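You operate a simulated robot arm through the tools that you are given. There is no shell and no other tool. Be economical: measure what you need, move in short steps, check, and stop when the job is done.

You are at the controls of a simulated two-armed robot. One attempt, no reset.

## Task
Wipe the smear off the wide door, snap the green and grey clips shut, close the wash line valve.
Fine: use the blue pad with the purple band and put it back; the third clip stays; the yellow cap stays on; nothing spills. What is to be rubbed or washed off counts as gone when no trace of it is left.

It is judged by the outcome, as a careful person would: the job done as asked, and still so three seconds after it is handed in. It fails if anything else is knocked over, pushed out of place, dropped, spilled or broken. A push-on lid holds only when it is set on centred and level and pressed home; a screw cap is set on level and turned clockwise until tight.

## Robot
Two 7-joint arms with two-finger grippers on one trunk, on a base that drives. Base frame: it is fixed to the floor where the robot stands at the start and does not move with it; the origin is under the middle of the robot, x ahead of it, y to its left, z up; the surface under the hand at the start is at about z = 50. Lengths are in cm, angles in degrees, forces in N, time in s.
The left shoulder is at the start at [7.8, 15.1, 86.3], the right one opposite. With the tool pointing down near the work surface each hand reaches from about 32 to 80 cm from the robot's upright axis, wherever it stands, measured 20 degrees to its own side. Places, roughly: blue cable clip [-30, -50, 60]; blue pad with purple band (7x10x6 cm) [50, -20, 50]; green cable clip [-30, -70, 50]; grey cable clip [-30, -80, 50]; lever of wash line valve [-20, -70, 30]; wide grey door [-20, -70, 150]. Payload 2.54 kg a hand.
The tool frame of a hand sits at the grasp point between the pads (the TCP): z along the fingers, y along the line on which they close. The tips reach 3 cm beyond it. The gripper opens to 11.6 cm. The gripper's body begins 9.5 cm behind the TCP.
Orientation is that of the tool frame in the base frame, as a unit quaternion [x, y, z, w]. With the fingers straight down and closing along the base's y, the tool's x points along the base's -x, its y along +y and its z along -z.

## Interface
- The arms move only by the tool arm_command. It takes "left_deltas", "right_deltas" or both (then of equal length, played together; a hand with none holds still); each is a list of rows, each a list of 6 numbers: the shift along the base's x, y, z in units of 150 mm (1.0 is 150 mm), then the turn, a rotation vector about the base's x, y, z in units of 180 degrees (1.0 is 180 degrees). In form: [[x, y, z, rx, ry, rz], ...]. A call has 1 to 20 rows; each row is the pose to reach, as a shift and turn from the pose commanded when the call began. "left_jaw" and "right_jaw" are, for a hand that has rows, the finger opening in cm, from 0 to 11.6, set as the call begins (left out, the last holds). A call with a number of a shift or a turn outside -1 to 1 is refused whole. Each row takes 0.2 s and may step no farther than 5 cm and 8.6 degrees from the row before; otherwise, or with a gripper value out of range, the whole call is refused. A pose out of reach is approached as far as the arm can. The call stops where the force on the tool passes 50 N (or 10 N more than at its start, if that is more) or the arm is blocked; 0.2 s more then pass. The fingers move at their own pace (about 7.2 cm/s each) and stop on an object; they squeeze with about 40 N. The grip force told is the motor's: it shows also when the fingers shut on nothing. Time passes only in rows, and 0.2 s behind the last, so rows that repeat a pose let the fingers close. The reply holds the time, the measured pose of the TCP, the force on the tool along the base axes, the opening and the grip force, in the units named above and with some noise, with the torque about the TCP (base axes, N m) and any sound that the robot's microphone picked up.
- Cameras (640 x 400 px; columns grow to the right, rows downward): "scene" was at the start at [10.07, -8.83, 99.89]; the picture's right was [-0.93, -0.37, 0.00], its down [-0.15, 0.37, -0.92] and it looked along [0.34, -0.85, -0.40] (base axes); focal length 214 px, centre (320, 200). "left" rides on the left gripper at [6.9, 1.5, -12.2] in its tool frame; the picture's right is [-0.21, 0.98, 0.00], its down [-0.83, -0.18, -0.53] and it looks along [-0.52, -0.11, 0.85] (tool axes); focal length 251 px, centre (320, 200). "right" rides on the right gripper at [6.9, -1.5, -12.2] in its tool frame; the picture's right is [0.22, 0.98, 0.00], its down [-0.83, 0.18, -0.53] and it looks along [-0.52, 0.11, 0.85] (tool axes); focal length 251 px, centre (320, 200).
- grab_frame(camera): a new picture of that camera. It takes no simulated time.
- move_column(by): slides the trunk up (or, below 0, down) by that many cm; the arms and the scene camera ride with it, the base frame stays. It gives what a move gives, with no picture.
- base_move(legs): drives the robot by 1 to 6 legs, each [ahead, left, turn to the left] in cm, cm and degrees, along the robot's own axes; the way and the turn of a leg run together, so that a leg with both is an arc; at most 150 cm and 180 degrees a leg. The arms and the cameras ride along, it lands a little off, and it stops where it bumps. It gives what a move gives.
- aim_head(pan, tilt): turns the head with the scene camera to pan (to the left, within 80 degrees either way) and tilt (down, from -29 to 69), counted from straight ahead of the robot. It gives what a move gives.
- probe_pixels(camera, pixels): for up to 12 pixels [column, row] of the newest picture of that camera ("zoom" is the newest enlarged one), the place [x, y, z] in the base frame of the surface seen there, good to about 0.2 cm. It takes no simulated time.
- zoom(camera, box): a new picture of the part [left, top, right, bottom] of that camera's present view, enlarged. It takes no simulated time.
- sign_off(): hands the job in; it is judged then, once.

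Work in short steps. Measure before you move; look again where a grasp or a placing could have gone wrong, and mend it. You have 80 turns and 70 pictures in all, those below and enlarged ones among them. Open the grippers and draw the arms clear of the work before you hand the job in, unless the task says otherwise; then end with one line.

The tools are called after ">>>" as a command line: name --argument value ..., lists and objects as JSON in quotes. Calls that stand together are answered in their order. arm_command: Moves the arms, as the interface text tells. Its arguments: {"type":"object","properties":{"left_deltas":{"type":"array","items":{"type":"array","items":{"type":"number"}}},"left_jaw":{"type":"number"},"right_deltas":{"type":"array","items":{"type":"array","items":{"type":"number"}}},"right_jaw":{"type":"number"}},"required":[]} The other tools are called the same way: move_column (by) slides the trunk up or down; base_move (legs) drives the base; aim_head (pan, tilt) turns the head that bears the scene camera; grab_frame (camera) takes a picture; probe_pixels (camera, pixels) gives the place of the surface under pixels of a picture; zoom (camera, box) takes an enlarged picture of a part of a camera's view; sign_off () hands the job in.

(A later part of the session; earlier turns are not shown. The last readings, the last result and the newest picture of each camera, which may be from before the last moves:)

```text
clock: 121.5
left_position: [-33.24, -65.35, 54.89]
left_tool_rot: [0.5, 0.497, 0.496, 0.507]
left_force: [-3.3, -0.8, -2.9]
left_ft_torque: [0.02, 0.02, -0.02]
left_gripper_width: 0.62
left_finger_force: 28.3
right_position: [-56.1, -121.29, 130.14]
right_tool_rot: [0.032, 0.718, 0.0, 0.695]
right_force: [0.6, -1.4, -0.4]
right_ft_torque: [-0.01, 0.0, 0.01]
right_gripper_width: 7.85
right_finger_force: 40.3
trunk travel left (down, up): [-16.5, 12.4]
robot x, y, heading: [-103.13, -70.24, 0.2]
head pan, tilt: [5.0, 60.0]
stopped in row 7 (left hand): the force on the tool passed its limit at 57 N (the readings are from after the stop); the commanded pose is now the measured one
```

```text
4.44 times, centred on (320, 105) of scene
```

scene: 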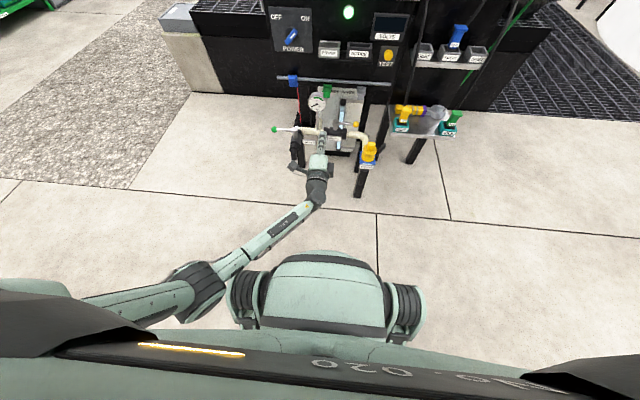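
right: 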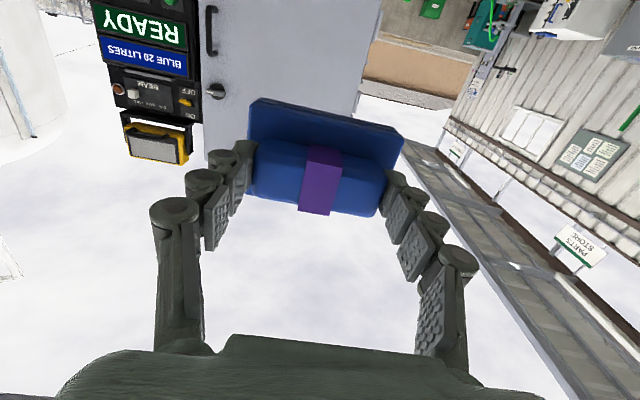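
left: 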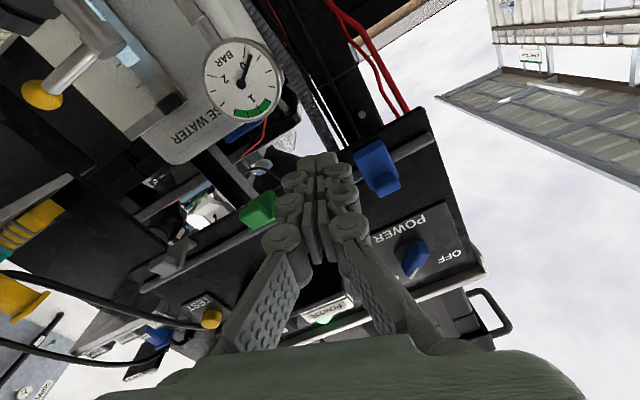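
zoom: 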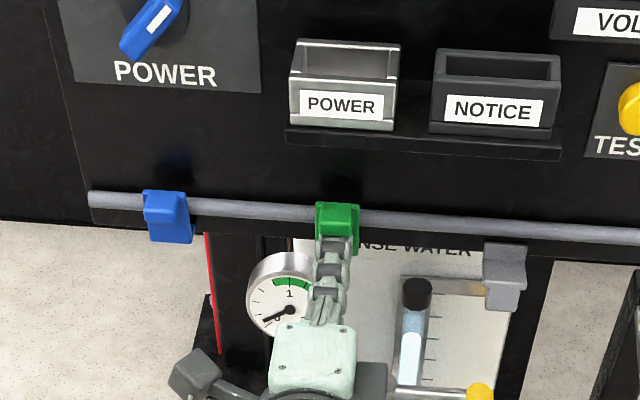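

The flap stands upright like blue's; force reached 57 N. I back off 4 cm and look whether it stays shut.

>>> arm_command --left_deltas '[[-0.07, 0, -0.02, 0, 0, 0], [-0.15, 0, -0.05, 0, 0, 0], [-0.3, 0, -0.1, 0, 0, 0], [-0.5, 0, -0.15, 0, 0, 0]]'

>>> zoom --camera "scene" --box '[260, 60, 380, 150]'

>>> probe_pixels --camera "zoom" --pixels '[[165, 200], [170, 222], [338, 215], [338, 240], [503, 255], [503, 290], [478, 390]]'

```text
clock: 122.7
left_position: [-38.83, -63.38, 54.56]
left_tool_rot: [0.486, 0.491, 0.516, 0.507]
left_force: [0.3, 0.0, -0.1]
left_ft_torque: [-0.01, 0.02, 0.0]
left_gripper_width: 0.01
left_finger_force: 28.4
right_position: [-56.02, -121.33, 130.25]
right_tool_rot: [0.032, 0.718, 0.001, 0.695]
right_force: [0.2, -0.4, -0.9]
right_ft_torque: [0.02, 0.0, -0.03]
right_gripper_width: 7.88
right_finger_force: 40.1
trunk travel left (down, up): [-16.5, 12.4]
robot x, y, heading: [-102.72, -70.24, 0.3]
head pan, tilt: [5.0, 60.0]
stopped in row 4 (left hand): the arm was blocked; the commanded pose is now the measured one
```

```text
4.44 times, centred on (320, 105) of scene
```

zoom: 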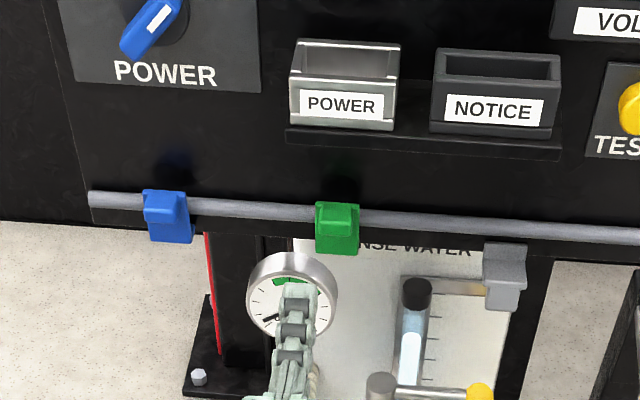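

```text
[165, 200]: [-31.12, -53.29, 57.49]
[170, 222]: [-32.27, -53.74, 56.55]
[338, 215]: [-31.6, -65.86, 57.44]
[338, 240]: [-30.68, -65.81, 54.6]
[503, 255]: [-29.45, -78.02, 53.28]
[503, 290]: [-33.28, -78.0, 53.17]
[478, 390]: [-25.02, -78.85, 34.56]
```

Green is shut (same height and depth as blue). For grey I repeat: base back 12, arm out and down, base right 14.6 cm.

>>> base_move --legs '[[-12, 0, 0]]'

>>> arm_command --left_deltas '[[0.1, 0, 0, 0, 0, 0], [0.2, 0, -0.1, 0, 0.005, 0], [0.33, 0, -0.2, 0, 0.01, 0], [0.33, 0, -0.34, 0, 0.01, 0]]'

>>> base_move --legs '[[0, -14.8, 0]]'

>>> zoom --camera "scene" --box '[230, 40, 430, 180]'

```text
clock: 123.9
left_position: [-51.03, -63.24, 54.52]
left_tool_rot: [0.485, 0.491, 0.517, 0.506]
left_force: [0.2, 0.3, -0.6]
left_ft_torque: [0.06, 0.01, 0.01]
left_gripper_width: 0.01
left_finger_force: 28.4
right_position: [-68.14, -121.32, 130.25]
right_tool_rot: [0.031, 0.718, 0.001, 0.695]
right_force: [-0.7, -0.7, -0.9]
right_ft_torque: [-0.03, 0.04, -0.01]
right_gripper_width: 7.86
right_finger_force: 40.0
trunk travel left (down, up): [-16.5, 12.4]
robot x, y, heading: [-114.97, -70.15, 0.2]
head pan, tilt: [5.0, 60.0]
```

```text
clock: 124.9
left_position: [-45.99, -63.3, 49.56]
left_tool_rot: [0.493, 0.5, 0.51, 0.497]
left_force: [-0.1, -0.4, -0.9]
left_ft_torque: [-0.02, 0.01, 0.0]
left_gripper_width: 0.02
left_finger_force: 28.5
right_position: [-68.11, -121.24, 130.2]
right_tool_rot: [0.029, 0.718, 0.003, 0.696]
right_force: [-0.2, -0.1, -1.3]
right_ft_torque: [0.0, 0.03, 0.01]
right_gripper_width: 7.89
right_finger_force: 40.4
trunk travel left (down, up): [-16.5, 12.4]
robot x, y, heading: [-114.93, -69.86, 0.4]
head pan, tilt: [5.0, 60.0]
```

```text
clock: 126.9
left_position: [-46.0, -77.87, 49.45]
left_tool_rot: [0.493, 0.5, 0.509, 0.498]
left_force: [-0.1, -0.2, 0.1]
left_ft_torque: [0.0, 0.03, 0.02]
left_gripper_width: 0.0
left_finger_force: 28.4
right_position: [-68.03, -135.8, 130.11]
right_tool_rot: [0.031, 0.718, 0.002, 0.695]
right_force: [-0.9, 1.2, -0.7]
right_ft_torque: [-0.01, 0.06, 0.03]
right_gripper_width: 7.85
right_finger_force: 39.5
trunk travel left (down, up): [-16.5, 12.4]
robot x, y, heading: [-115.05, -84.79, 0.3]
head pan, tilt: [5.0, 60.0]
```

```text
2.86 times, centred on (330, 110) of scene
```

zoom: 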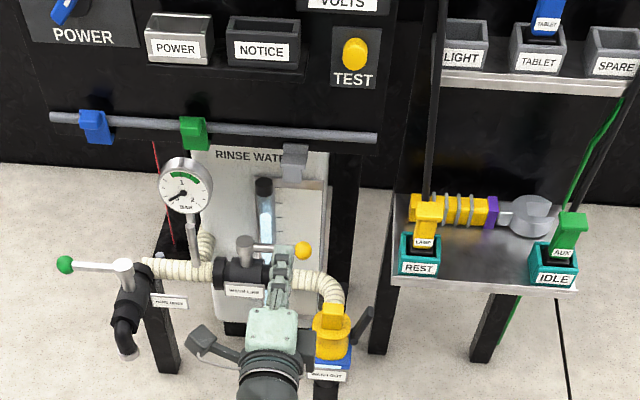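

Green stays shut and the hand is in line with grey (y -77.9). I drive 9.7 cm ahead and do the same lift-and-push.

>>> base_move --legs '[[9.7, 0, 0]]'

>>> arm_command --left_deltas '[[0.07, 0, 0, 0, 0, 0], [0.13, 0, 0, 0, 0, 0], [0.13, 0, 0.05, 0, 0, 0], [0.13, 0, 0.1, 0, 0, 0], [0.13, 0, 0.15, 0, 0, 0], [0.13, 0, 0.2, 0, 0, 0], [0.13, 0, 0.25, 0, 0, 0], [0.13, 0, 0.3, 0, 0, 0], [0.13, 0, 0.34, 0, 0, 0]]'

>>> zoom --camera "scene" --box '[260, 60, 380, 150]'

```text
clock: 128.1
left_position: [-36.39, -77.66, 49.43]
left_tool_rot: [0.493, 0.5, 0.508, 0.498]
left_force: [0.0, 0.1, 0.4]
left_ft_torque: [0.01, -0.02, -0.01]
left_gripper_width: 0.02
left_finger_force: 28.9
right_position: [-58.38, -135.74, 130.27]
right_tool_rot: [0.03, 0.718, 0.003, 0.695]
right_force: [1.0, -0.1, -0.1]
right_ft_torque: [0.03, -0.01, 0.01]
right_gripper_width: 7.84
right_finger_force: 40.0
trunk travel left (down, up): [-16.5, 12.4]
robot x, y, heading: [-105.26, -84.84, 0.4]
head pan, tilt: [5.0, 60.0]
```

```text
clock: 130.1
left_position: [-34.32, -77.74, 54.52]
left_tool_rot: [0.494, 0.5, 0.508, 0.498]
left_force: [-0.2, -0.3, -0.1]
left_ft_torque: [0.03, 0.04, 0.01]
left_gripper_width: 0.0
left_finger_force: 28.6
right_position: [-58.39, -135.73, 130.16]
right_tool_rot: [0.031, 0.718, 0.001, 0.695]
right_force: [-0.2, 0.9, 0.4]
right_ft_torque: [0.0, 0.03, 0.02]
right_gripper_width: 7.88
right_finger_force: 40.2
trunk travel left (down, up): [-16.5, 12.4]
robot x, y, heading: [-105.32, -84.93, 0.3]
head pan, tilt: [5.0, 60.0]
```

```text
4.44 times, centred on (320, 105) of scene
```

zoom: 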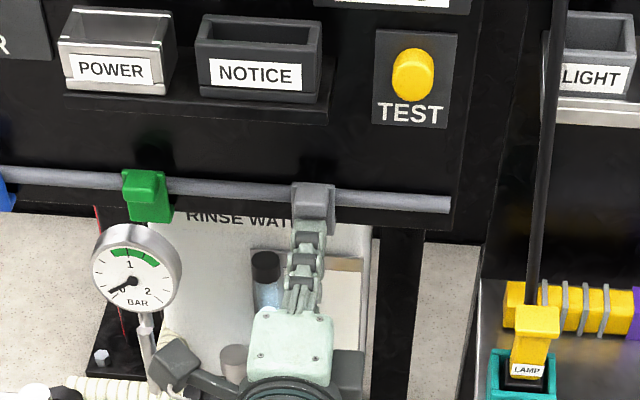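

The grey flap is up over the rail. I push inward to snap it, then release by driving back.

>>> arm_command --left_deltas '[[0.03, 0, 0.02, 0, 0, 0], [0.06, 0, 0.03, 0, 0, 0], [0.09, 0, 0.03, 0, 0, 0], [0.12, 0, 0.03, 0, 0, 0], [0.15, 0, 0.03, 0, 0, 0], [0.18, 0, 0.03, 0, 0, 0]]'

>>> base_move --legs '[[-9, 0, 0]]'

>>> zoom --camera "scene" --box '[230, 40, 430, 180]'

>>> probe_pixels --camera "zoom" --pixels '[[95, 115], [97, 135], [192, 122], [194, 140], [300, 131], [300, 150], [246, 240], [275, 248], [303, 250], [246, 275]]'

```text
clock: 130.9
left_position: [-33.55, -77.83, 54.85]
left_tool_rot: [0.494, 0.5, 0.509, 0.497]
left_force: [-14.1, 2.9, 7.1]
left_ft_torque: [-0.11, -0.15, -0.09]
left_gripper_width: 0.63
left_finger_force: 28.4
right_position: [-58.47, -135.8, 130.2]
right_tool_rot: [0.031, 0.718, 0.002, 0.696]
right_force: [-0.5, -0.2, -0.7]
right_ft_torque: [-0.02, 0.06, -0.03]
right_gripper_width: 7.84
right_finger_force: 40.0
trunk travel left (down, up): [-16.5, 12.4]
robot x, y, heading: [-105.35, -84.48, 0.4]
head pan, tilt: [5.0, 60.0]
stopped in row 4 (left hand): the force on the tool passed its limit at 60 N (the readings are from after the stop); the commanded pose is now the measured one
```

```text
clock: 132.1
left_position: [-42.16, -77.94, 54.77]
left_tool_rot: [0.495, 0.501, 0.508, 0.496]
left_force: [0.5, -1.2, 0.4]
left_ft_torque: [0.0, 0.0, 0.02]
left_gripper_width: 0.0
left_finger_force: 28.1
right_position: [-67.31, -135.78, 130.29]
right_tool_rot: [0.031, 0.718, 0.001, 0.695]
right_force: [-0.5, -0.4, 0.4]
right_ft_torque: [0.0, 0.01, -0.01]
right_gripper_width: 7.87
right_finger_force: 40.1
trunk travel left (down, up): [-16.5, 12.4]
robot x, y, heading: [-114.0, -84.42, 0.6]
head pan, tilt: [5.0, 60.0]
```

```text
2.86 times, centred on (330, 110) of scene
```

zoom: 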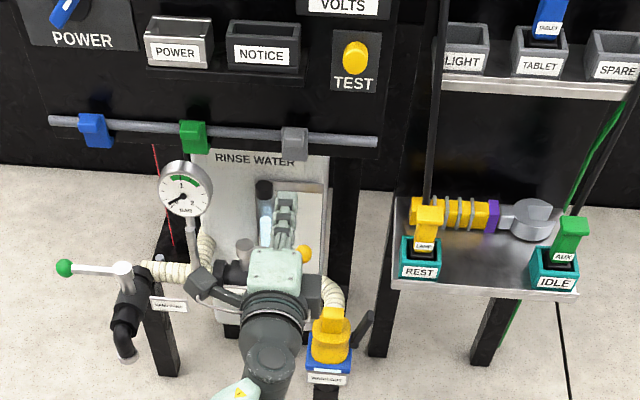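

```text
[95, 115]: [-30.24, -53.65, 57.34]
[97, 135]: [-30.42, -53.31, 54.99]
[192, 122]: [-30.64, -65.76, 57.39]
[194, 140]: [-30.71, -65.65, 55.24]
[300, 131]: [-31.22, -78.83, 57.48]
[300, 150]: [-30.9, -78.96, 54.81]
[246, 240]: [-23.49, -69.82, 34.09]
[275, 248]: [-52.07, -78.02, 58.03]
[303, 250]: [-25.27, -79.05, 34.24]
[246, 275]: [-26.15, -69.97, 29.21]
```

All three plates now line up (x -30.4/-30.7/-30.9 along the panel's slope), so both clips are shut. Next the valve lever: stem (-25.8,-69.9), yellow knob (-25.3,-79,34); I'll pinch the knob from the front-left with the hand yawed 40° to the right. I back off, turn and lower the hand.

>>> base_move --legs '[[-16, 0, 0]]'

>>> arm_command --left_deltas '[[0, 0, -0.15, 0.002, 0.005, -0.037], [0, 0, -0.3, 0.004, 0.01, -0.074], [0, 0, -0.45, 0.006, 0.015, -0.111], [0, 0, -0.6, 0.008, 0.02, -0.148], [0, 0, -0.75, 0.009, 0.024, -0.185], [0, 0, -0.9, 0.01, 0.028, -0.222], [0, 0, -1.0, 0.01, 0.028, -0.222]]' --left_jaw 4

>>> arm_command --left_deltas '[[0, 0, -0.13, 0, 0, 0], [0, 0, -0.26, 0, 0, 0], [0, 0, -0.36, 0, 0, 0]]'

```text
clock: 133.5
left_position: [-58.09, -77.99, 54.67]
left_tool_rot: [0.495, 0.5, 0.507, 0.498]
left_force: [0.1, -0.5, 0.1]
left_ft_torque: [0.0, -0.01, 0.02]
left_gripper_width: 0.0
left_finger_force: 29.2
right_position: [-83.05, -135.9, 130.18]
right_tool_rot: [0.03, 0.718, 0.002, 0.696]
right_force: [-0.4, -0.3, -0.8]
right_ft_torque: [-0.02, 0.04, 0.01]
right_gripper_width: 7.86
right_finger_force: 40.4
trunk travel left (down, up): [-16.5, 12.4]
robot x, y, heading: [-130.24, -84.66, 0.5]
head pan, tilt: [5.0, 60.0]
```

```text
clock: 135.1
left_position: [-57.95, -78.19, 39.85]
left_tool_rot: [0.665, 0.314, 0.292, 0.611]
left_force: [-0.8, -0.6, -0.8]
left_ft_torque: [-0.02, 0.0, -0.06]
left_gripper_width: 4.02
left_finger_force: 0.1
right_position: [-83.03, -135.95, 130.15]
right_tool_rot: [0.03, 0.718, 0.002, 0.696]
right_force: [-0.1, -0.5, -0.5]
right_ft_torque: [0.01, -0.01, 0.03]
right_gripper_width: 7.88
right_finger_force: 39.9
trunk travel left (down, up): [-16.5, 12.4]
robot x, y, heading: [-129.85, -84.81, 0.5]
head pan, tilt: [5.0, 60.0]
```

```text
clock: 135.9
left_position: [-58.38, -78.54, 39.33]
left_tool_rot: [0.665, 0.314, 0.293, 0.611]
left_force: [0.1, -0.4, -0.3]
left_ft_torque: [-0.01, 0.04, -0.03]
left_gripper_width: 3.97
left_finger_force: 0.1
left hand out of reach, approached as far as the arm can: row 1, 2, 3
right_position: [-82.93, -135.97, 130.18]
right_tool_rot: [0.031, 0.718, 0.002, 0.695]
right_force: [-0.3, -0.6, -0.8]
right_ft_torque: [-0.02, -0.01, 0.02]
right_gripper_width: 7.87
right_finger_force: 40.3
trunk travel left (down, up): [-16.5, 12.4]
robot x, y, heading: [-130.2, -85.14, 0.6]
head pan, tilt: [5.0, 60.0]
```

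Orientation is right; the arm is at its lower reach, so I lower the trunk 5 cm, then drive to the pre-grasp point diagonal from the knob.

>>> move_column --by -5.1

>>> base_move --legs '[[0, 8.5, 0], [20, 0, -0.4]]'

>>> grab_frame --camera "left"

```text
clock: 136.8
left_position: [-58.28, -78.46, 34.26]
left_tool_rot: [0.665, 0.314, 0.293, 0.611]
left_force: [-0.5, -0.5, 0.4]
left_ft_torque: [-0.02, -0.01, -0.01]
left_gripper_width: 4.03
left_finger_force: 0.1
right_position: [-83.11, -135.72, 125.2]
right_tool_rot: [0.03, 0.718, 0.003, 0.695]
right_force: [-0.2, 0.0, -0.2]
right_ft_torque: [0.03, -0.01, 0.0]
right_gripper_width: 7.87
right_finger_force: 40.3
trunk travel left (down, up): [-11.4, 17.5]
robot x, y, heading: [-130.0, -84.82, 0.5]
head pan, tilt: [5.0, 60.0]
```

```text
clock: 139.5
left_position: [-38.24, -70.87, 34.41]
left_tool_rot: [0.667, 0.31, 0.289, 0.612]
left_force: [0.4, 1.0, 0.0]
left_ft_torque: [0.0, 0.0, 0.02]
left_gripper_width: 3.98
left_finger_force: 0.1
right_position: [-63.69, -127.9, 125.04]
right_tool_rot: [0.035, 0.718, -0.002, 0.695]
right_force: [-0.2, -0.7, -0.6]
right_ft_torque: [0.02, 0.03, -0.02]
right_gripper_width: 7.87
right_finger_force: 40.0
trunk travel left (down, up): [-11.4, 17.5]
robot x, y, heading: [-110.35, -76.28, -0.6]
head pan, tilt: [5.0, 60.0]
```

```text
12 pictures are left
```

left: 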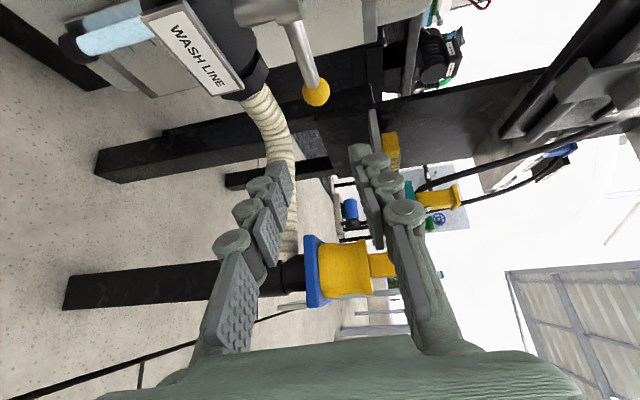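

The knob is at (316,93). I measure it and the rod exactly.

>>> probe_pixels --camera "left" --pixels '[[316, 93], [308, 85], [325, 100], [303, 55], [285, 12], [255, 95], [292, 150], [350, 255]]'

```text
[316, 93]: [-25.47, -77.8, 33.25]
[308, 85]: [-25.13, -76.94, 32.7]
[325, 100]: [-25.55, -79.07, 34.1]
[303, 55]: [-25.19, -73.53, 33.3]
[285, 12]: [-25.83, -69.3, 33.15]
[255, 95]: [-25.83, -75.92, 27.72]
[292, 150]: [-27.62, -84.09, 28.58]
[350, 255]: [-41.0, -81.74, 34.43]
```

Knob centre ≈(-24.7,-78.5,33.6). I lower the trunk 0.7 cm and drive the base diagonally so the jaws come around the knob.

>>> move_column --by -0.7

>>> base_move --legs '[[12.3, -6.6, 0]]'

>>> grab_frame --camera "left"

```text
clock: 140.0
left_position: [-38.24, -70.77, 33.67]
left_tool_rot: [0.668, 0.31, 0.289, 0.612]
left_force: [0.5, 0.1, 0.4]
left_ft_torque: [0.0, -0.02, -0.02]
left_gripper_width: 4.0
left_finger_force: 0.0
right_position: [-63.76, -127.97, 124.37]
right_tool_rot: [0.035, 0.718, -0.002, 0.695]
right_force: [0.3, -0.4, -1.1]
right_ft_torque: [0.04, -0.01, -0.03]
right_gripper_width: 7.87
right_finger_force: 39.6
trunk travel left (down, up): [-10.7, 18.2]
robot x, y, heading: [-110.51, -76.17, -0.1]
head pan, tilt: [5.0, 60.0]
```

```text
clock: 141.3
left_position: [-26.3, -77.51, 33.56]
left_tool_rot: [0.668, 0.31, 0.288, 0.612]
left_force: [-0.3, 0.2, 0.1]
left_ft_torque: [-0.02, -0.01, -0.01]
left_gripper_width: 4.01
left_finger_force: 0.0
right_position: [-51.73, -134.77, 124.44]
right_tool_rot: [0.035, 0.718, -0.003, 0.695]
right_force: [-0.3, -0.1, -0.8]
right_ft_torque: [0.03, 0.02, 0.01]
right_gripper_width: 7.85
right_finger_force: 40.0
trunk travel left (down, up): [-10.7, 18.2]
robot x, y, heading: [-97.99, -83.26, -0.5]
head pan, tilt: [5.0, 60.0]
```

```text
11 pictures are left
```

left: 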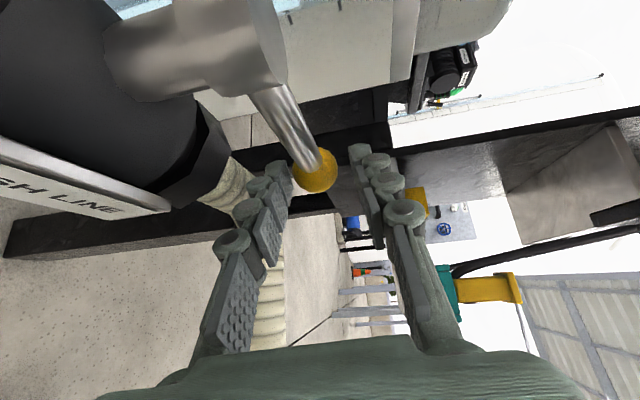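

The knob (316,170) lies between the pads. I close on it.

>>> arm_command --left_deltas '[[0.02, -0.02, 0, 0, 0, 0], [0.02, -0.02, 0, 0, 0, 0], [0.02, -0.02, 0, 0, 0, 0]]' --left_jaw 0.5

```text
clock: 142.2
left_position: [-26.12, -77.54, 33.37]
left_tool_rot: [0.669, 0.311, 0.288, 0.61]
left_force: [-21.6, 12.2, -8.1]
left_ft_torque: [0.2, 0.16, 0.66]
left_gripper_width: 2.75
left_finger_force: 44.7
right_position: [-51.8, -134.64, 124.41]
right_tool_rot: [0.036, 0.718, -0.004, 0.695]
right_force: [-0.2, -0.1, -0.8]
right_ft_torque: [0.03, 0.06, 0.02]
right_gripper_width: 7.86
right_finger_force: 40.0
trunk travel left (down, up): [-10.7, 18.2]
robot x, y, heading: [-98.44, -83.36, -0.3]
head pan, tilt: [5.0, 60.0]
```

Gripped at 2.75 cm. I pull it along the first 40° of its arc toward the robot.

>>> arm_command --left_deltas '[[-0.052, 0.002, 0, 0, 0, 0], [-0.103, 0.009, 0, 0, 0, 0], [-0.153, 0.02, 0, 0, 0, 0], [-0.203, 0.036, 0, 0, 0, 0], [-0.25, 0.055, 0, 0, 0, 0], [-0.297, 0.079, 0, 0, 0, 0], [-0.34, 0.107, 0, 0, 0, 0], [-0.381, 0.139, 0, 0, 0, 0]]'

>>> grab_frame --camera "left"

```text
clock: 143.3
left_position: [-27.56, -77.13, 33.29]
left_tool_rot: [0.665, 0.292, 0.308, 0.614]
left_force: [-9.0, 3.5, 15.1]
left_ft_torque: [-0.48, -0.42, 0.76]
left_gripper_width: 2.78
left_finger_force: 45.1
left hand out of reach, approached as far as the arm can: row 1, 2, 3, 4
right_position: [-52.05, -134.81, 124.34]
right_tool_rot: [0.035, 0.717, -0.003, 0.696]
right_force: [1.2, -0.7, -0.8]
right_ft_torque: [0.01, -0.01, 0.02]
right_gripper_width: 7.86
right_finger_force: 40.8
trunk travel left (down, up): [-10.7, 18.2]
robot x, y, heading: [-97.92, -83.32, -0.7]
head pan, tilt: [5.0, 60.0]
stopped in row 5 (left hand): the force on the tool passed its limit at 93 N (the readings are from after the stop); the commanded pose is now the measured one
```

```text
10 pictures are left
```

left: 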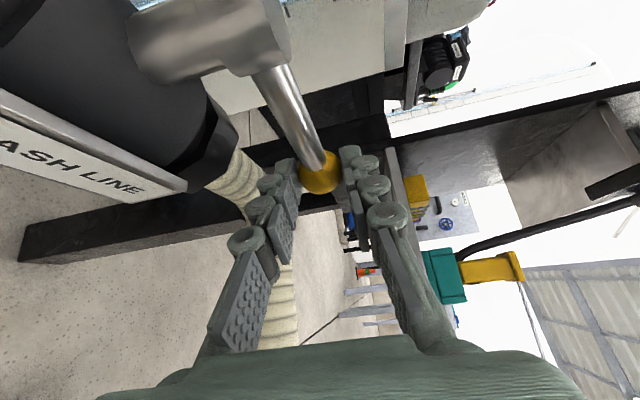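

The arm ran out of reach and strained; the base can pull instead. I drive the first two chords of the arc.

>>> base_move --legs '[[-2.4, 0.7, 0], [-2.5, 1.8, 0]]'

>>> grab_frame --camera "left"

```text
clock: 144.6
left_position: [-32.74, -74.76, 33.46]
left_tool_rot: [0.665, 0.291, 0.307, 0.616]
left_force: [-19.0, -4.8, 27.0]
left_ft_torque: [-0.56, -0.72, 0.58]
left_gripper_width: 2.68
left_finger_force: 44.9
right_position: [-57.15, -132.32, 124.65]
right_tool_rot: [0.036, 0.717, -0.003, 0.696]
right_force: [0.8, -0.4, -0.9]
right_ft_torque: [-0.02, 0.01, 0.02]
right_gripper_width: 7.87
right_finger_force: 40.1
trunk travel left (down, up): [-10.7, 18.2]
robot x, y, heading: [-102.71, -80.32, -0.5]
head pan, tilt: [5.0, 60.0]
```

```text
9 pictures are left
```

left: 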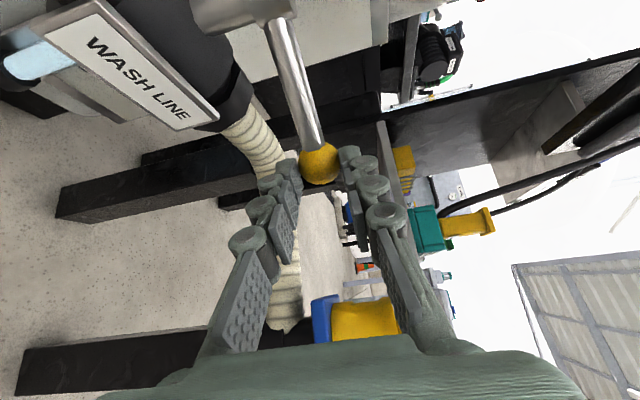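

The lever is following (about 45°). I drive the remaining chords.

>>> base_move --legs '[[-1.8, 2.5, 0], [-0.7, 2.2, 0], [-0.1, 2.2, 0]]'

>>> zoom --camera "scene" --box '[210, 40, 410, 180]'

```text
clock: 146.6
left_position: [-35.33, -67.99, 33.0]
left_tool_rot: [0.666, 0.291, 0.304, 0.615]
left_force: [-0.1, 0.1, -0.7]
left_ft_torque: [-0.03, 0.03, -0.04]
left_gripper_width: 0.5
left_finger_force: 0.0
right_position: [-59.37, -125.44, 124.37]
right_tool_rot: [0.037, 0.718, -0.004, 0.695]
right_force: [-0.5, 0.2, -1.0]
right_ft_torque: [0.02, -0.01, 0.01]
right_gripper_width: 7.86
right_finger_force: 40.2
trunk travel left (down, up): [-10.7, 18.2]
robot x, y, heading: [-105.48, -73.39, -0.5]
head pan, tilt: [5.0, 60.0]
```

```text
2.86 times, centred on (310, 110) of scene
```

zoom: 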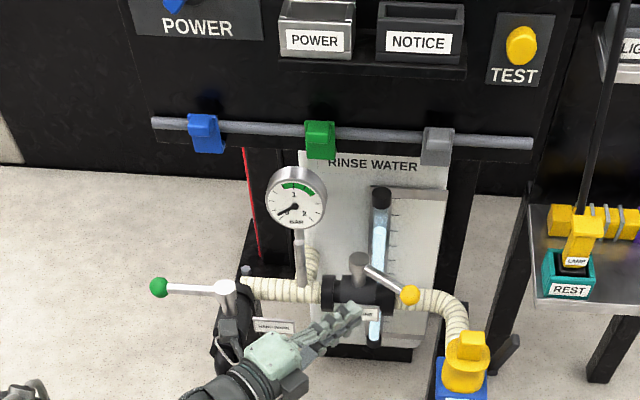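

The knob slipped out at about 45–50°; the lever now points diagonally, knob at (409,294) in the zoom. I measure it, back the hand off and open it for a deeper regrasp.

>>> probe_pixels --camera "zoom" --pixels '[[409, 294], [400, 284], [385, 279], [359, 260], [352, 330], [465, 360]]'

>>> base_move --legs '[[-6, 0, 0.3]]'

>>> arm_command --left_deltas '[[0, 0, 0.02, 0, 0, 0], [0, 0, 0.04, 0, 0, 0], [0, 0, 0.04, 0, 0, 0]]' --left_jaw 4.6

```text
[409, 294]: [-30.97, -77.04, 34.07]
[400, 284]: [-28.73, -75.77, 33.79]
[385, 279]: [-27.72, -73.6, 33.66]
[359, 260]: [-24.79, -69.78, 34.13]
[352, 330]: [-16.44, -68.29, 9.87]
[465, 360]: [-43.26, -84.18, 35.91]
```

```text
clock: 147.5
left_position: [-41.11, -67.45, 33.1]
left_tool_rot: [0.665, 0.294, 0.307, 0.614]
left_force: [0.2, 0.4, -0.2]
left_ft_torque: [0.0, -0.01, -0.01]
left_gripper_width: 0.49
left_finger_force: 0.0
right_position: [-64.96, -125.02, 124.37]
right_tool_rot: [0.034, 0.718, -0.001, 0.695]
right_force: [-1.4, -0.4, -0.1]
right_ft_torque: [0.0, 0.03, -0.01]
right_gripper_width: 7.85
right_finger_force: 40.2
trunk travel left (down, up): [-10.7, 18.2]
robot x, y, heading: [-111.43, -73.7, 0.0]
head pan, tilt: [5.0, 60.0]
```

```text
clock: 148.3
left_position: [-41.08, -67.27, 33.7]
left_tool_rot: [0.665, 0.295, 0.308, 0.613]
left_force: [-0.1, 0.1, 0.1]
left_ft_torque: [0.02, 0.04, -0.01]
left_gripper_width: 4.58
left_finger_force: 0.1
right_position: [-64.83, -125.12, 124.34]
right_tool_rot: [0.033, 0.718, -0.001, 0.695]
right_force: [0.9, -0.3, -1.1]
right_ft_torque: [-0.02, 0.05, -0.02]
right_gripper_width: 7.9
right_finger_force: 39.9
trunk travel left (down, up): [-10.7, 18.2]
robot x, y, heading: [-111.44, -73.96, -0.0]
head pan, tilt: [5.0, 60.0]
```

Knob centre ≈(-30.5,-76.6,33.5), lever at ~40°. I narrow the jaws a little and drive so that the knob lies right at the grasp point.

>>> arm_command --left_deltas '[[0, 0, 0.01, 0, 0, 0], [0, 0, 0.01, 0, 0, 0]]' --left_jaw 3.9

>>> base_move --legs '[[10.6, -9.2, 0]]'

>>> grab_frame --camera "left"

```text
clock: 148.9
left_position: [-41.09, -67.42, 33.98]
left_tool_rot: [0.665, 0.294, 0.307, 0.614]
left_force: [0.3, -0.2, -0.4]
left_ft_torque: [-0.04, 0.02, 0.0]
left_gripper_width: 3.93
left_finger_force: 0.2
right_position: [-64.81, -125.07, 124.44]
right_tool_rot: [0.034, 0.718, -0.001, 0.695]
right_force: [-0.5, 0.3, -1.4]
right_ft_torque: [-0.02, 0.02, -0.01]
right_gripper_width: 7.87
right_finger_force: 40.0
trunk travel left (down, up): [-10.7, 18.2]
robot x, y, heading: [-111.23, -73.72, -0.1]
head pan, tilt: [5.0, 60.0]
```

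```text
clock: 150.5
left_position: [-30.49, -76.43, 33.75]
left_tool_rot: [0.665, 0.295, 0.307, 0.613]
left_force: [-0.3, 0.1, -0.4]
left_ft_torque: [0.01, -0.01, 0.01]
left_gripper_width: 3.95
left_finger_force: 0.3
right_position: [-54.06, -134.3, 124.28]
right_tool_rot: [0.032, 0.718, 0.0, 0.695]
right_force: [-0.8, 0.2, 0.1]
right_ft_torque: [-0.01, 0.01, -0.06]
right_gripper_width: 7.85
right_finger_force: 39.7
trunk travel left (down, up): [-10.7, 18.2]
robot x, y, heading: [-100.96, -83.19, -0.0]
head pan, tilt: [5.0, 60.0]
```

```text
7 pictures are left
```

left: 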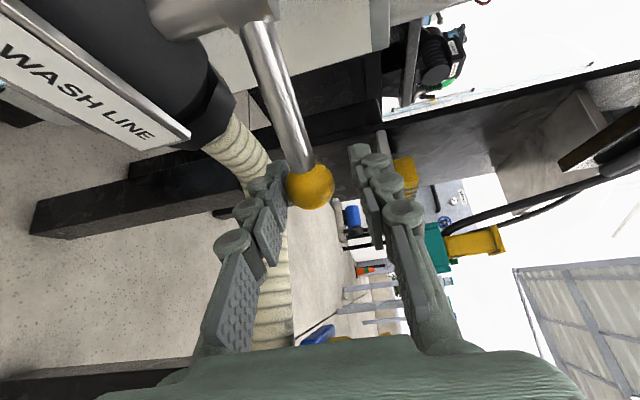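

The knob is still toward the tips, so I go 1 cm deeper and close.

>>> base_move --legs '[[1.1, -0.8, 0]]'

>>> arm_command --left_deltas '[[0, 0, -0.01, 0, 0, 0], [0, 0, -0.01, 0, 0, 0], [0, 0, -0.01, 0, 0, 0]]' --left_jaw 0.5

```text
clock: 151.2
left_position: [-29.44, -77.32, 33.7]
left_tool_rot: [0.665, 0.296, 0.308, 0.613]
left_force: [0.3, 0.2, -0.6]
left_ft_torque: [-0.04, -0.01, 0.01]
left_gripper_width: 3.99
left_finger_force: 1.7
right_position: [-53.01, -135.02, 124.33]
right_tool_rot: [0.033, 0.718, 0.0, 0.695]
right_force: [-0.2, 0.5, 0.1]
right_ft_torque: [-0.02, 0.01, -0.02]
right_gripper_width: 7.89
right_finger_force: 40.1
trunk travel left (down, up): [-10.7, 18.2]
robot x, y, heading: [-99.72, -83.55, -0.0]
head pan, tilt: [5.0, 60.0]
```

```text
clock: 152.1
left_position: [-29.53, -77.22, 33.2]
left_tool_rot: [0.667, 0.297, 0.305, 0.612]
left_force: [-5.2, 2.7, -20.7]
left_ft_torque: [0.0, -0.09, 0.53]
left_gripper_width: 2.7
left_finger_force: 45.5
right_position: [-52.83, -134.99, 124.25]
right_tool_rot: [0.033, 0.719, 0.0, 0.694]
right_force: [-0.2, 0.5, 0.1]
right_ft_torque: [0.0, 0.02, 0.01]
right_gripper_width: 7.88
right_finger_force: 39.9
trunk travel left (down, up): [-10.7, 18.2]
robot x, y, heading: [-99.92, -83.8, -0.2]
head pan, tilt: [5.0, 60.0]
```

Gripped deeper now. I drive the remaining arc (40° → ~92°) and look.

>>> base_move --legs '[[-1.1, 1.1, 0], [-0.9, 1.3, 0], [-0.9, 2.1, 0], [-0.3, 2.0, 0], [0, 0.7, 0]]'

>>> zoom --camera "scene" --box '[210, 40, 410, 180]'

```text
clock: 154.6
left_position: [-32.66, -70.41, 33.18]
left_tool_rot: [0.666, 0.296, 0.305, 0.612]
left_force: [11.2, -14.6, -31.5]
left_ft_torque: [0.12, -0.19, -1.2]
left_gripper_width: 2.67
left_finger_force: 45.6
right_position: [-55.85, -127.88, 124.28]
right_tool_rot: [0.033, 0.719, 0.0, 0.694]
right_force: [-0.4, -0.2, -0.8]
right_ft_torque: [0.0, 0.08, 0.02]
right_gripper_width: 7.88
right_finger_force: 40.2
trunk travel left (down, up): [-10.7, 18.2]
robot x, y, heading: [-102.71, -76.35, 0.1]
head pan, tilt: [5.0, 60.0]
```

```text
2.86 times, centred on (310, 110) of scene
```

zoom: 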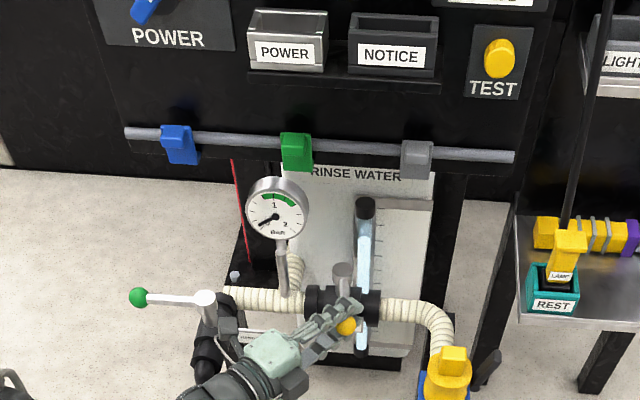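

The lever now points straight at the robot. I nudge 0.8 cm more to be at the stop, release and back off along the tool, then check.

>>> base_move --legs '[[0, 0.9, 0]]'

>>> arm_command --left_deltas '[[0, 0, 0, 0, 0, 0], [0, 0, 0.01, 0, 0, 0], [0, 0, 0.02, 0, 0, 0]]' --left_jaw 4.2

>>> base_move --legs '[[-12, 9, 0], [-20, 0, 0]]'

>>> zoom --camera "scene" --box '[240, 20, 480, 170]'

```text
clock: 155.4
left_position: [-32.83, -69.69, 33.22]
left_tool_rot: [0.667, 0.295, 0.304, 0.612]
left_force: [9.8, -14.8, -18.1]
left_ft_torque: [0.07, -0.04, -1.24]
left_gripper_width: 2.68
left_finger_force: 45.4
right_position: [-56.02, -127.11, 124.27]
right_tool_rot: [0.034, 0.719, -0.001, 0.694]
right_force: [-0.1, -0.3, -0.3]
right_ft_torque: [0.03, 0.05, -0.03]
right_gripper_width: 7.88
right_finger_force: 40.1
trunk travel left (down, up): [-10.7, 18.2]
robot x, y, heading: [-103.08, -75.8, -0.5]
head pan, tilt: [5.0, 60.0]
```

```text
clock: 156.2
left_position: [-32.91, -69.65, 33.78]
left_tool_rot: [0.667, 0.295, 0.304, 0.612]
left_force: [0.1, -0.6, 0.2]
left_ft_torque: [0.03, -0.02, 0.0]
left_gripper_width: 4.18
left_finger_force: 0.1
right_position: [-56.31, -126.96, 124.36]
right_tool_rot: [0.034, 0.718, 0.0, 0.695]
right_force: [-0.3, 0.1, -0.1]
right_ft_torque: [0.0, 0.03, 0.0]
right_gripper_width: 7.84
right_finger_force: 39.7
trunk travel left (down, up): [-10.7, 18.2]
robot x, y, heading: [-102.72, -75.69, -0.3]
head pan, tilt: [5.0, 60.0]
```

```text
clock: 158.9
left_position: [-64.84, -60.63, 33.69]
left_tool_rot: [0.668, 0.294, 0.303, 0.613]
left_force: [0.4, -0.3, -0.3]
left_ft_torque: [-0.01, 0.0, 0.01]
left_gripper_width: 4.21
left_finger_force: 0.1
right_position: [-88.12, -118.04, 124.24]
right_tool_rot: [0.033, 0.718, -0.001, 0.696]
right_force: [0.5, 0.5, -0.5]
right_ft_torque: [0.0, 0.03, 0.02]
right_gripper_width: 7.88
right_finger_force: 40.2
trunk travel left (down, up): [-10.7, 18.2]
robot x, y, heading: [-134.87, -67.03, -0.1]
head pan, tilt: [5.0, 60.0]
```

```text
2.67 times, centred on (360, 95) of scene
```

zoom: 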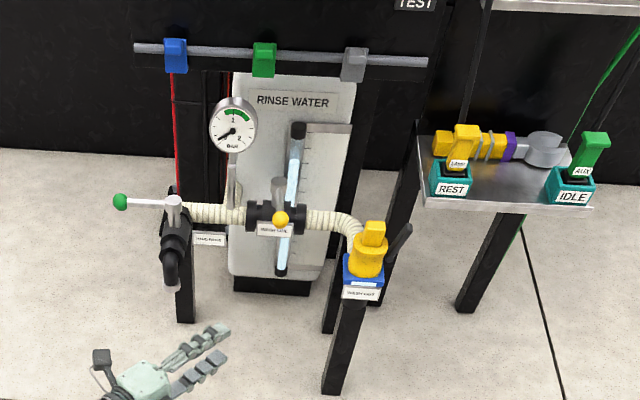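

The lever looks perpendicular to the pipe; I verify with a probe. Then I raise the left arm and turn the right hand (pad) back to pointing down, here in free space.

>>> probe_pixels --camera "zoom" --pixels '[[279, 183], [281, 219], [280, 205], [175, 57], [263, 60], [354, 65], [372, 250]]'

>>> arm_command --left_deltas '[[0, 0, 0.08, 0, 0, 0], [0, 0, 0.16, 0, 0, 0], [0, 0, 0.25, 0, 0, 0], [0, 0, 0.33, 0, 0, 0], [0, 0, 0.41, 0, 0, 0], [0, 0, 0.5, 0, 0, 0], [0, 0, 0.58, 0, 0, 0], [0, 0, 0.66, 0, 0, 0], [0, 0, 0.75, 0, 0, 0], [0, 0, 0.83, 0, 0, 0], [0, 0, 0.91, 0, 0, 0], [0, 0, 1.0, 0, 0, 0]]' --right_deltas '[[0, 0.04, -0.08, 0, 0.041, 0.002], [0, 0.08, -0.16, 0, 0.082, 0.004], [0, 0.12, -0.25, 0, 0.123, 0.006], [0, 0.16, -0.33, 0, 0.164, 0.008], [-0.04, 0.2, -0.41, 0, 0.205, 0.01], [-0.08, 0.24, -0.5, 0, 0.246, 0.012], [-0.1, 0.28, -0.58, 0, 0.287, 0.014], [-0.12, 0.32, -0.66, 0, 0.328, 0.016], [-0.14, 0.36, -0.75, 0, 0.369, 0.018], [-0.15, 0.4, -0.83, 0, 0.41, 0.02], [-0.15, 0.42, -0.91, 0, 0.451, 0.022], [-0.15, 0.44, -1.0, 0, 0.489, 0.023]]'

>>> arm_command --left_deltas '[[-0.05, 0, 0.2, 0, 0, 0], [-0.1, 0, 0.4, 0, 0, 0], [-0.2, 0, 0.6, 0, 0, 0], [-0.3, 0, 0.8, 0, 0, 0], [-0.4, 0, 1.0, 0, 0, 0]]' --right_deltas '[[0, 0, -0.16, 0, 0, 0], [0, 0, -0.32, 0, 0, 0], [0, 0, -0.48, 0, 0, 0], [0, 0, -0.64, 0, 0, 0], [0, 0, -0.8, 0, 0, 0]]'

>>> arm_command --left_deltas '[[-0.05, 0.05, 0.2, 0, 0, 0], [-0.1, 0.1, 0.4, 0, 0, 0], [-0.2, 0.2, 0.6, 0, 0, 0], [-0.3, 0.3, 0.8, 0, 0, 0], [-0.4, 0.4, 1.0, 0, 0, 0]]'

```text
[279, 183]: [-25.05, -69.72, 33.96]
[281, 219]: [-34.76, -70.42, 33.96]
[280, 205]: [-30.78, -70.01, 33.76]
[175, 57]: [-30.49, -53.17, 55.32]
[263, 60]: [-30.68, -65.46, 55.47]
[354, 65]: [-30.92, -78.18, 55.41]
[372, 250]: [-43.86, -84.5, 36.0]
```

```text
clock: 161.5
left_position: [-64.79, -60.61, 48.63]
left_tool_rot: [0.667, 0.294, 0.304, 0.613]
left_force: [-0.1, -0.6, 0.5]
left_ft_torque: [-0.03, 0.0, 0.0]
left_gripper_width: 4.18
left_finger_force: 0.1
right_position: [-90.66, -111.45, 109.6]
right_tool_rot: [0.0, 1.0, -0.002, 0.0]
right_force: [-0.6, 0.6, -0.8]
right_ft_torque: [0.02, -0.05, 0.02]
right_gripper_width: 7.87
right_finger_force: 40.0
trunk travel left (down, up): [-10.7, 18.2]
robot x, y, heading: [-134.94, -66.66, 0.0]
head pan, tilt: [5.0, 60.0]
```

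```text
clock: 162.7
left_position: [-70.88, -60.71, 63.68]
left_tool_rot: [0.668, 0.294, 0.304, 0.612]
left_force: [-0.1, -0.1, 0.1]
left_ft_torque: [-0.04, 0.03, -0.05]
left_gripper_width: 4.2
left_finger_force: 0.2
right_position: [-90.61, -111.53, 97.49]
right_tool_rot: [-0.001, 1.0, -0.001, 0.0]
right_force: [1.2, 0.2, -0.5]
right_ft_torque: [-0.02, -0.01, -0.01]
right_gripper_width: 7.87
right_finger_force: 40.0
trunk travel left (down, up): [-10.7, 18.2]
robot x, y, heading: [-135.11, -66.86, -0.0]
head pan, tilt: [5.0, 60.0]
```

```text
clock: 163.9
left_position: [-76.75, -54.6, 78.64]
left_tool_rot: [0.668, 0.294, 0.303, 0.613]
left_force: [-0.6, 0.9, -0.3]
left_ft_torque: [-0.01, 0.02, 0.0]
left_gripper_width: 4.22
left_finger_force: 0.1
right_position: [-90.74, -111.38, 97.5]
right_tool_rot: [0.0, 1.0, -0.002, 0.001]
right_force: [0.2, -0.6, -0.7]
right_ft_torque: [0.03, -0.01, -0.02]
right_gripper_width: 7.86
right_finger_force: 40.2
trunk travel left (down, up): [-10.7, 18.2]
robot x, y, heading: [-135.1, -66.48, -0.1]
head pan, tilt: [5.0, 60.0]
```

The lever measures ~86° turned — a little short of fully across. I retrace my path (lower arm, same base legs), regrip the knob centrally and pull it 2 cm further to its stop.

>>> arm_command --left_deltas '[[0.1, -0.1, -0.2, 0, 0, 0], [0.2, -0.2, -0.4, 0, 0, 0], [0.3, -0.3, -0.6, 0, 0, 0], [0.35, -0.35, -0.8, 0, 0, 0], [0.4, -0.4, -1.0, 0, 0, 0]]'

>>> arm_command --left_deltas '[[0.1, 0, -0.2, 0, 0, 0], [0.2, 0, -0.4, 0, 0, 0], [0.3, 0, -0.6, 0, 0, 0], [0.4, 0, -0.8, 0, 0, 0], [0.4, 0, -1.0, 0, 0, 0]]'

>>> arm_command --left_deltas '[[0, 0, -0.2, 0, 0, 0], [0, 0, -0.4, 0, 0, 0], [0, 0, -0.6, 0, 0, 0], [0, 0, -0.8, 0, 0, 0], [0, 0, -0.99, 0, 0, 0]]'

>>> base_move --legs '[[19.5, 0, 0], [11.5, -9.7, 0]]'

>>> grab_frame --camera "left"

```text
clock: 165.1
left_position: [-70.69, -60.55, 63.75]
left_tool_rot: [0.668, 0.294, 0.304, 0.612]
left_force: [-0.1, 0.0, 0.6]
left_ft_torque: [-0.01, -0.02, 0.03]
left_gripper_width: 4.21
left_finger_force: 0.1
right_position: [-90.7, -111.55, 97.52]
right_tool_rot: [0.0, 1.0, 0.0, 0.001]
right_force: [-0.8, -0.5, -1.2]
right_ft_torque: [0.01, -0.02, -0.01]
right_gripper_width: 7.86
right_finger_force: 39.4
trunk travel left (down, up): [-10.7, 18.2]
robot x, y, heading: [-135.06, -66.39, 0.0]
head pan, tilt: [5.0, 60.0]
```

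```text
clock: 166.3
left_position: [-64.88, -60.43, 48.7]
left_tool_rot: [0.667, 0.295, 0.303, 0.613]
left_force: [0.8, 0.3, 0.2]
left_ft_torque: [0.0, 0.02, 0.02]
left_gripper_width: 4.18
left_finger_force: 0.1
right_position: [-90.69, -111.6, 97.44]
right_tool_rot: [0.0, 1.0, -0.001, 0.0]
right_force: [-0.2, -0.4, -1.3]
right_ft_torque: [0.02, 0.0, -0.02]
right_gripper_width: 7.84
right_finger_force: 39.9
trunk travel left (down, up): [-10.7, 18.2]
robot x, y, heading: [-135.09, -66.55, -0.1]
head pan, tilt: [5.0, 60.0]
```

```text
clock: 167.5
left_position: [-64.79, -60.6, 33.84]
left_tool_rot: [0.667, 0.293, 0.305, 0.613]
left_force: [-0.9, 0.0, -0.1]
left_ft_torque: [-0.03, -0.02, 0.04]
left_gripper_width: 4.2
left_finger_force: 0.0
right_position: [-90.68, -111.47, 97.57]
right_tool_rot: [-0.001, 1.0, -0.001, 0.001]
right_force: [0.2, 0.2, -0.5]
right_ft_torque: [0.01, 0.0, 0.02]
right_gripper_width: 7.86
right_finger_force: 39.8
trunk travel left (down, up): [-10.7, 18.2]
robot x, y, heading: [-135.04, -66.72, 0.1]
head pan, tilt: [5.0, 60.0]
```

```text
clock: 170.3
left_position: [-33.7, -69.97, 33.82]
left_tool_rot: [0.667, 0.295, 0.305, 0.613]
left_force: [0.0, -0.5, 0.6]
left_ft_torque: [-0.01, -0.01, -0.01]
left_gripper_width: 4.2
left_finger_force: 0.1
right_position: [-59.55, -120.79, 97.46]
right_tool_rot: [-0.002, 1.0, 0.0, 0.001]
right_force: [0.3, -0.4, -1.5]
right_ft_torque: [-0.02, 0.0, 0.03]
right_gripper_width: 7.85
right_finger_force: 39.8
trunk travel left (down, up): [-10.7, 18.2]
robot x, y, heading: [-103.86, -76.17, -0.2]
head pan, tilt: [5.0, 60.0]
```

```text
4 pictures are left
```

left: 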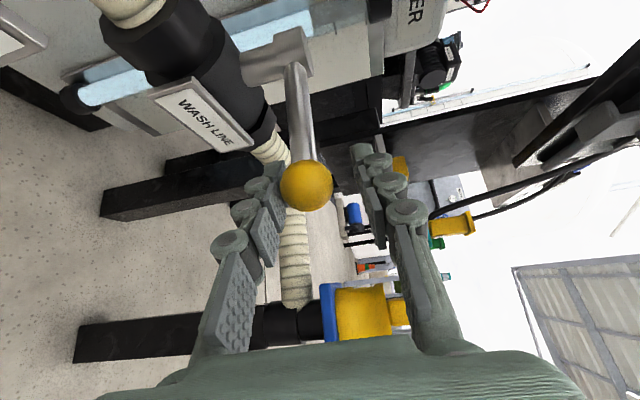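

The knob (305,187) is well between the pads. I close, pull 2 cm in +y, open, back off and look.

>>> arm_command --left_deltas '[[0, 0, -0.01, 0, 0, 0], [0, 0, -0.01, 0, 0, 0], [0, 0, -0.01, 0, 0, 0]]' --left_jaw 0.5

>>> base_move --legs '[[0, 1.0, 0], [0.1, 1.0, 0]]'

>>> arm_command --left_deltas '[[0, 0, 0, 0, 0, 0], [0, 0, 0.01, 0, 0, 0], [0, 0, 0.02, 0, 0, 0]]' --left_jaw 4.2

>>> base_move --legs '[[-12, 9, 0], [-20, 0, 0]]'

>>> zoom --camera "scene" --box '[280, 60, 400, 135]'

```text
clock: 171.1
left_position: [-33.88, -69.86, 33.06]
left_tool_rot: [0.669, 0.297, 0.303, 0.609]
left_force: [-2.4, 2.6, -16.8]
left_ft_torque: [0.05, 0.02, 0.29]
left_gripper_width: 2.68
left_finger_force: 45.1
right_position: [-59.32, -120.9, 97.38]
right_tool_rot: [-0.002, 1.0, -0.001, 0.0]
right_force: [0.1, 0.5, 0.6]
right_ft_torque: [-0.02, 0.01, 0.01]
right_gripper_width: 7.88
right_finger_force: 40.3
trunk travel left (down, up): [-10.7, 18.2]
robot x, y, heading: [-103.98, -76.32, 0.0]
head pan, tilt: [5.0, 60.0]
```

```text
clock: 172.2
left_position: [-33.92, -69.82, 33.2]
left_tool_rot: [0.672, 0.294, 0.3, 0.61]
left_force: [8.1, -3.3, -8.4]
left_ft_torque: [0.02, 0.22, 0.13]
left_gripper_width: 2.69
left_finger_force: 45.0
right_position: [-59.48, -119.96, 97.53]
right_tool_rot: [0.0, 1.0, -0.001, 0.0]
right_force: [0.2, 0.2, -0.4]
right_ft_torque: [0.0, -0.01, 0.02]
right_gripper_width: 7.86
right_finger_force: 39.6
trunk travel left (down, up): [-10.7, 18.2]
robot x, y, heading: [-103.92, -75.29, -0.3]
head pan, tilt: [5.0, 60.0]
stopped in leg 2: the force on the tool passed its limit at 53 N (the readings are from after the stop); the commanded pose is now the measured one
```

```text
clock: 173.0
left_position: [-34.09, -69.76, 33.53]
left_tool_rot: [0.671, 0.293, 0.3, 0.612]
left_force: [-0.4, 0.0, 0.0]
left_ft_torque: [0.0, -0.01, 0.03]
left_gripper_width: 4.19
left_finger_force: 0.1
right_position: [-59.64, -119.95, 97.56]
right_tool_rot: [0.0, 1.0, -0.001, 0.001]
right_force: [0.3, 0.1, -0.3]
right_ft_torque: [0.02, 0.01, -0.02]
right_gripper_width: 7.88
right_finger_force: 39.6
trunk travel left (down, up): [-10.7, 18.2]
robot x, y, heading: [-103.56, -74.85, 0.1]
head pan, tilt: [5.0, 60.0]
```

```text
clock: 175.7
left_position: [-65.68, -61.09, 33.58]
left_tool_rot: [0.67, 0.293, 0.301, 0.612]
left_force: [-0.5, 0.3, 0.4]
left_ft_torque: [0.0, 0.02, -0.04]
left_gripper_width: 4.21
left_finger_force: 0.1
right_position: [-91.34, -111.12, 97.51]
right_tool_rot: [0.001, 1.0, -0.001, 0.001]
right_force: [-0.6, 0.1, -0.5]
right_ft_torque: [0.02, -0.02, -0.01]
right_gripper_width: 7.85
right_finger_force: 40.4
trunk travel left (down, up): [-10.7, 18.2]
robot x, y, heading: [-135.61, -66.2, -0.2]
head pan, tilt: [5.0, 60.0]
```

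```text
5.33 times, centred on (340, 98) of scene
```

zoom: 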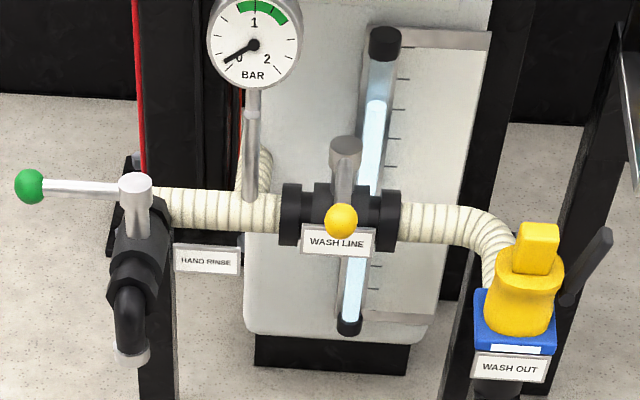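

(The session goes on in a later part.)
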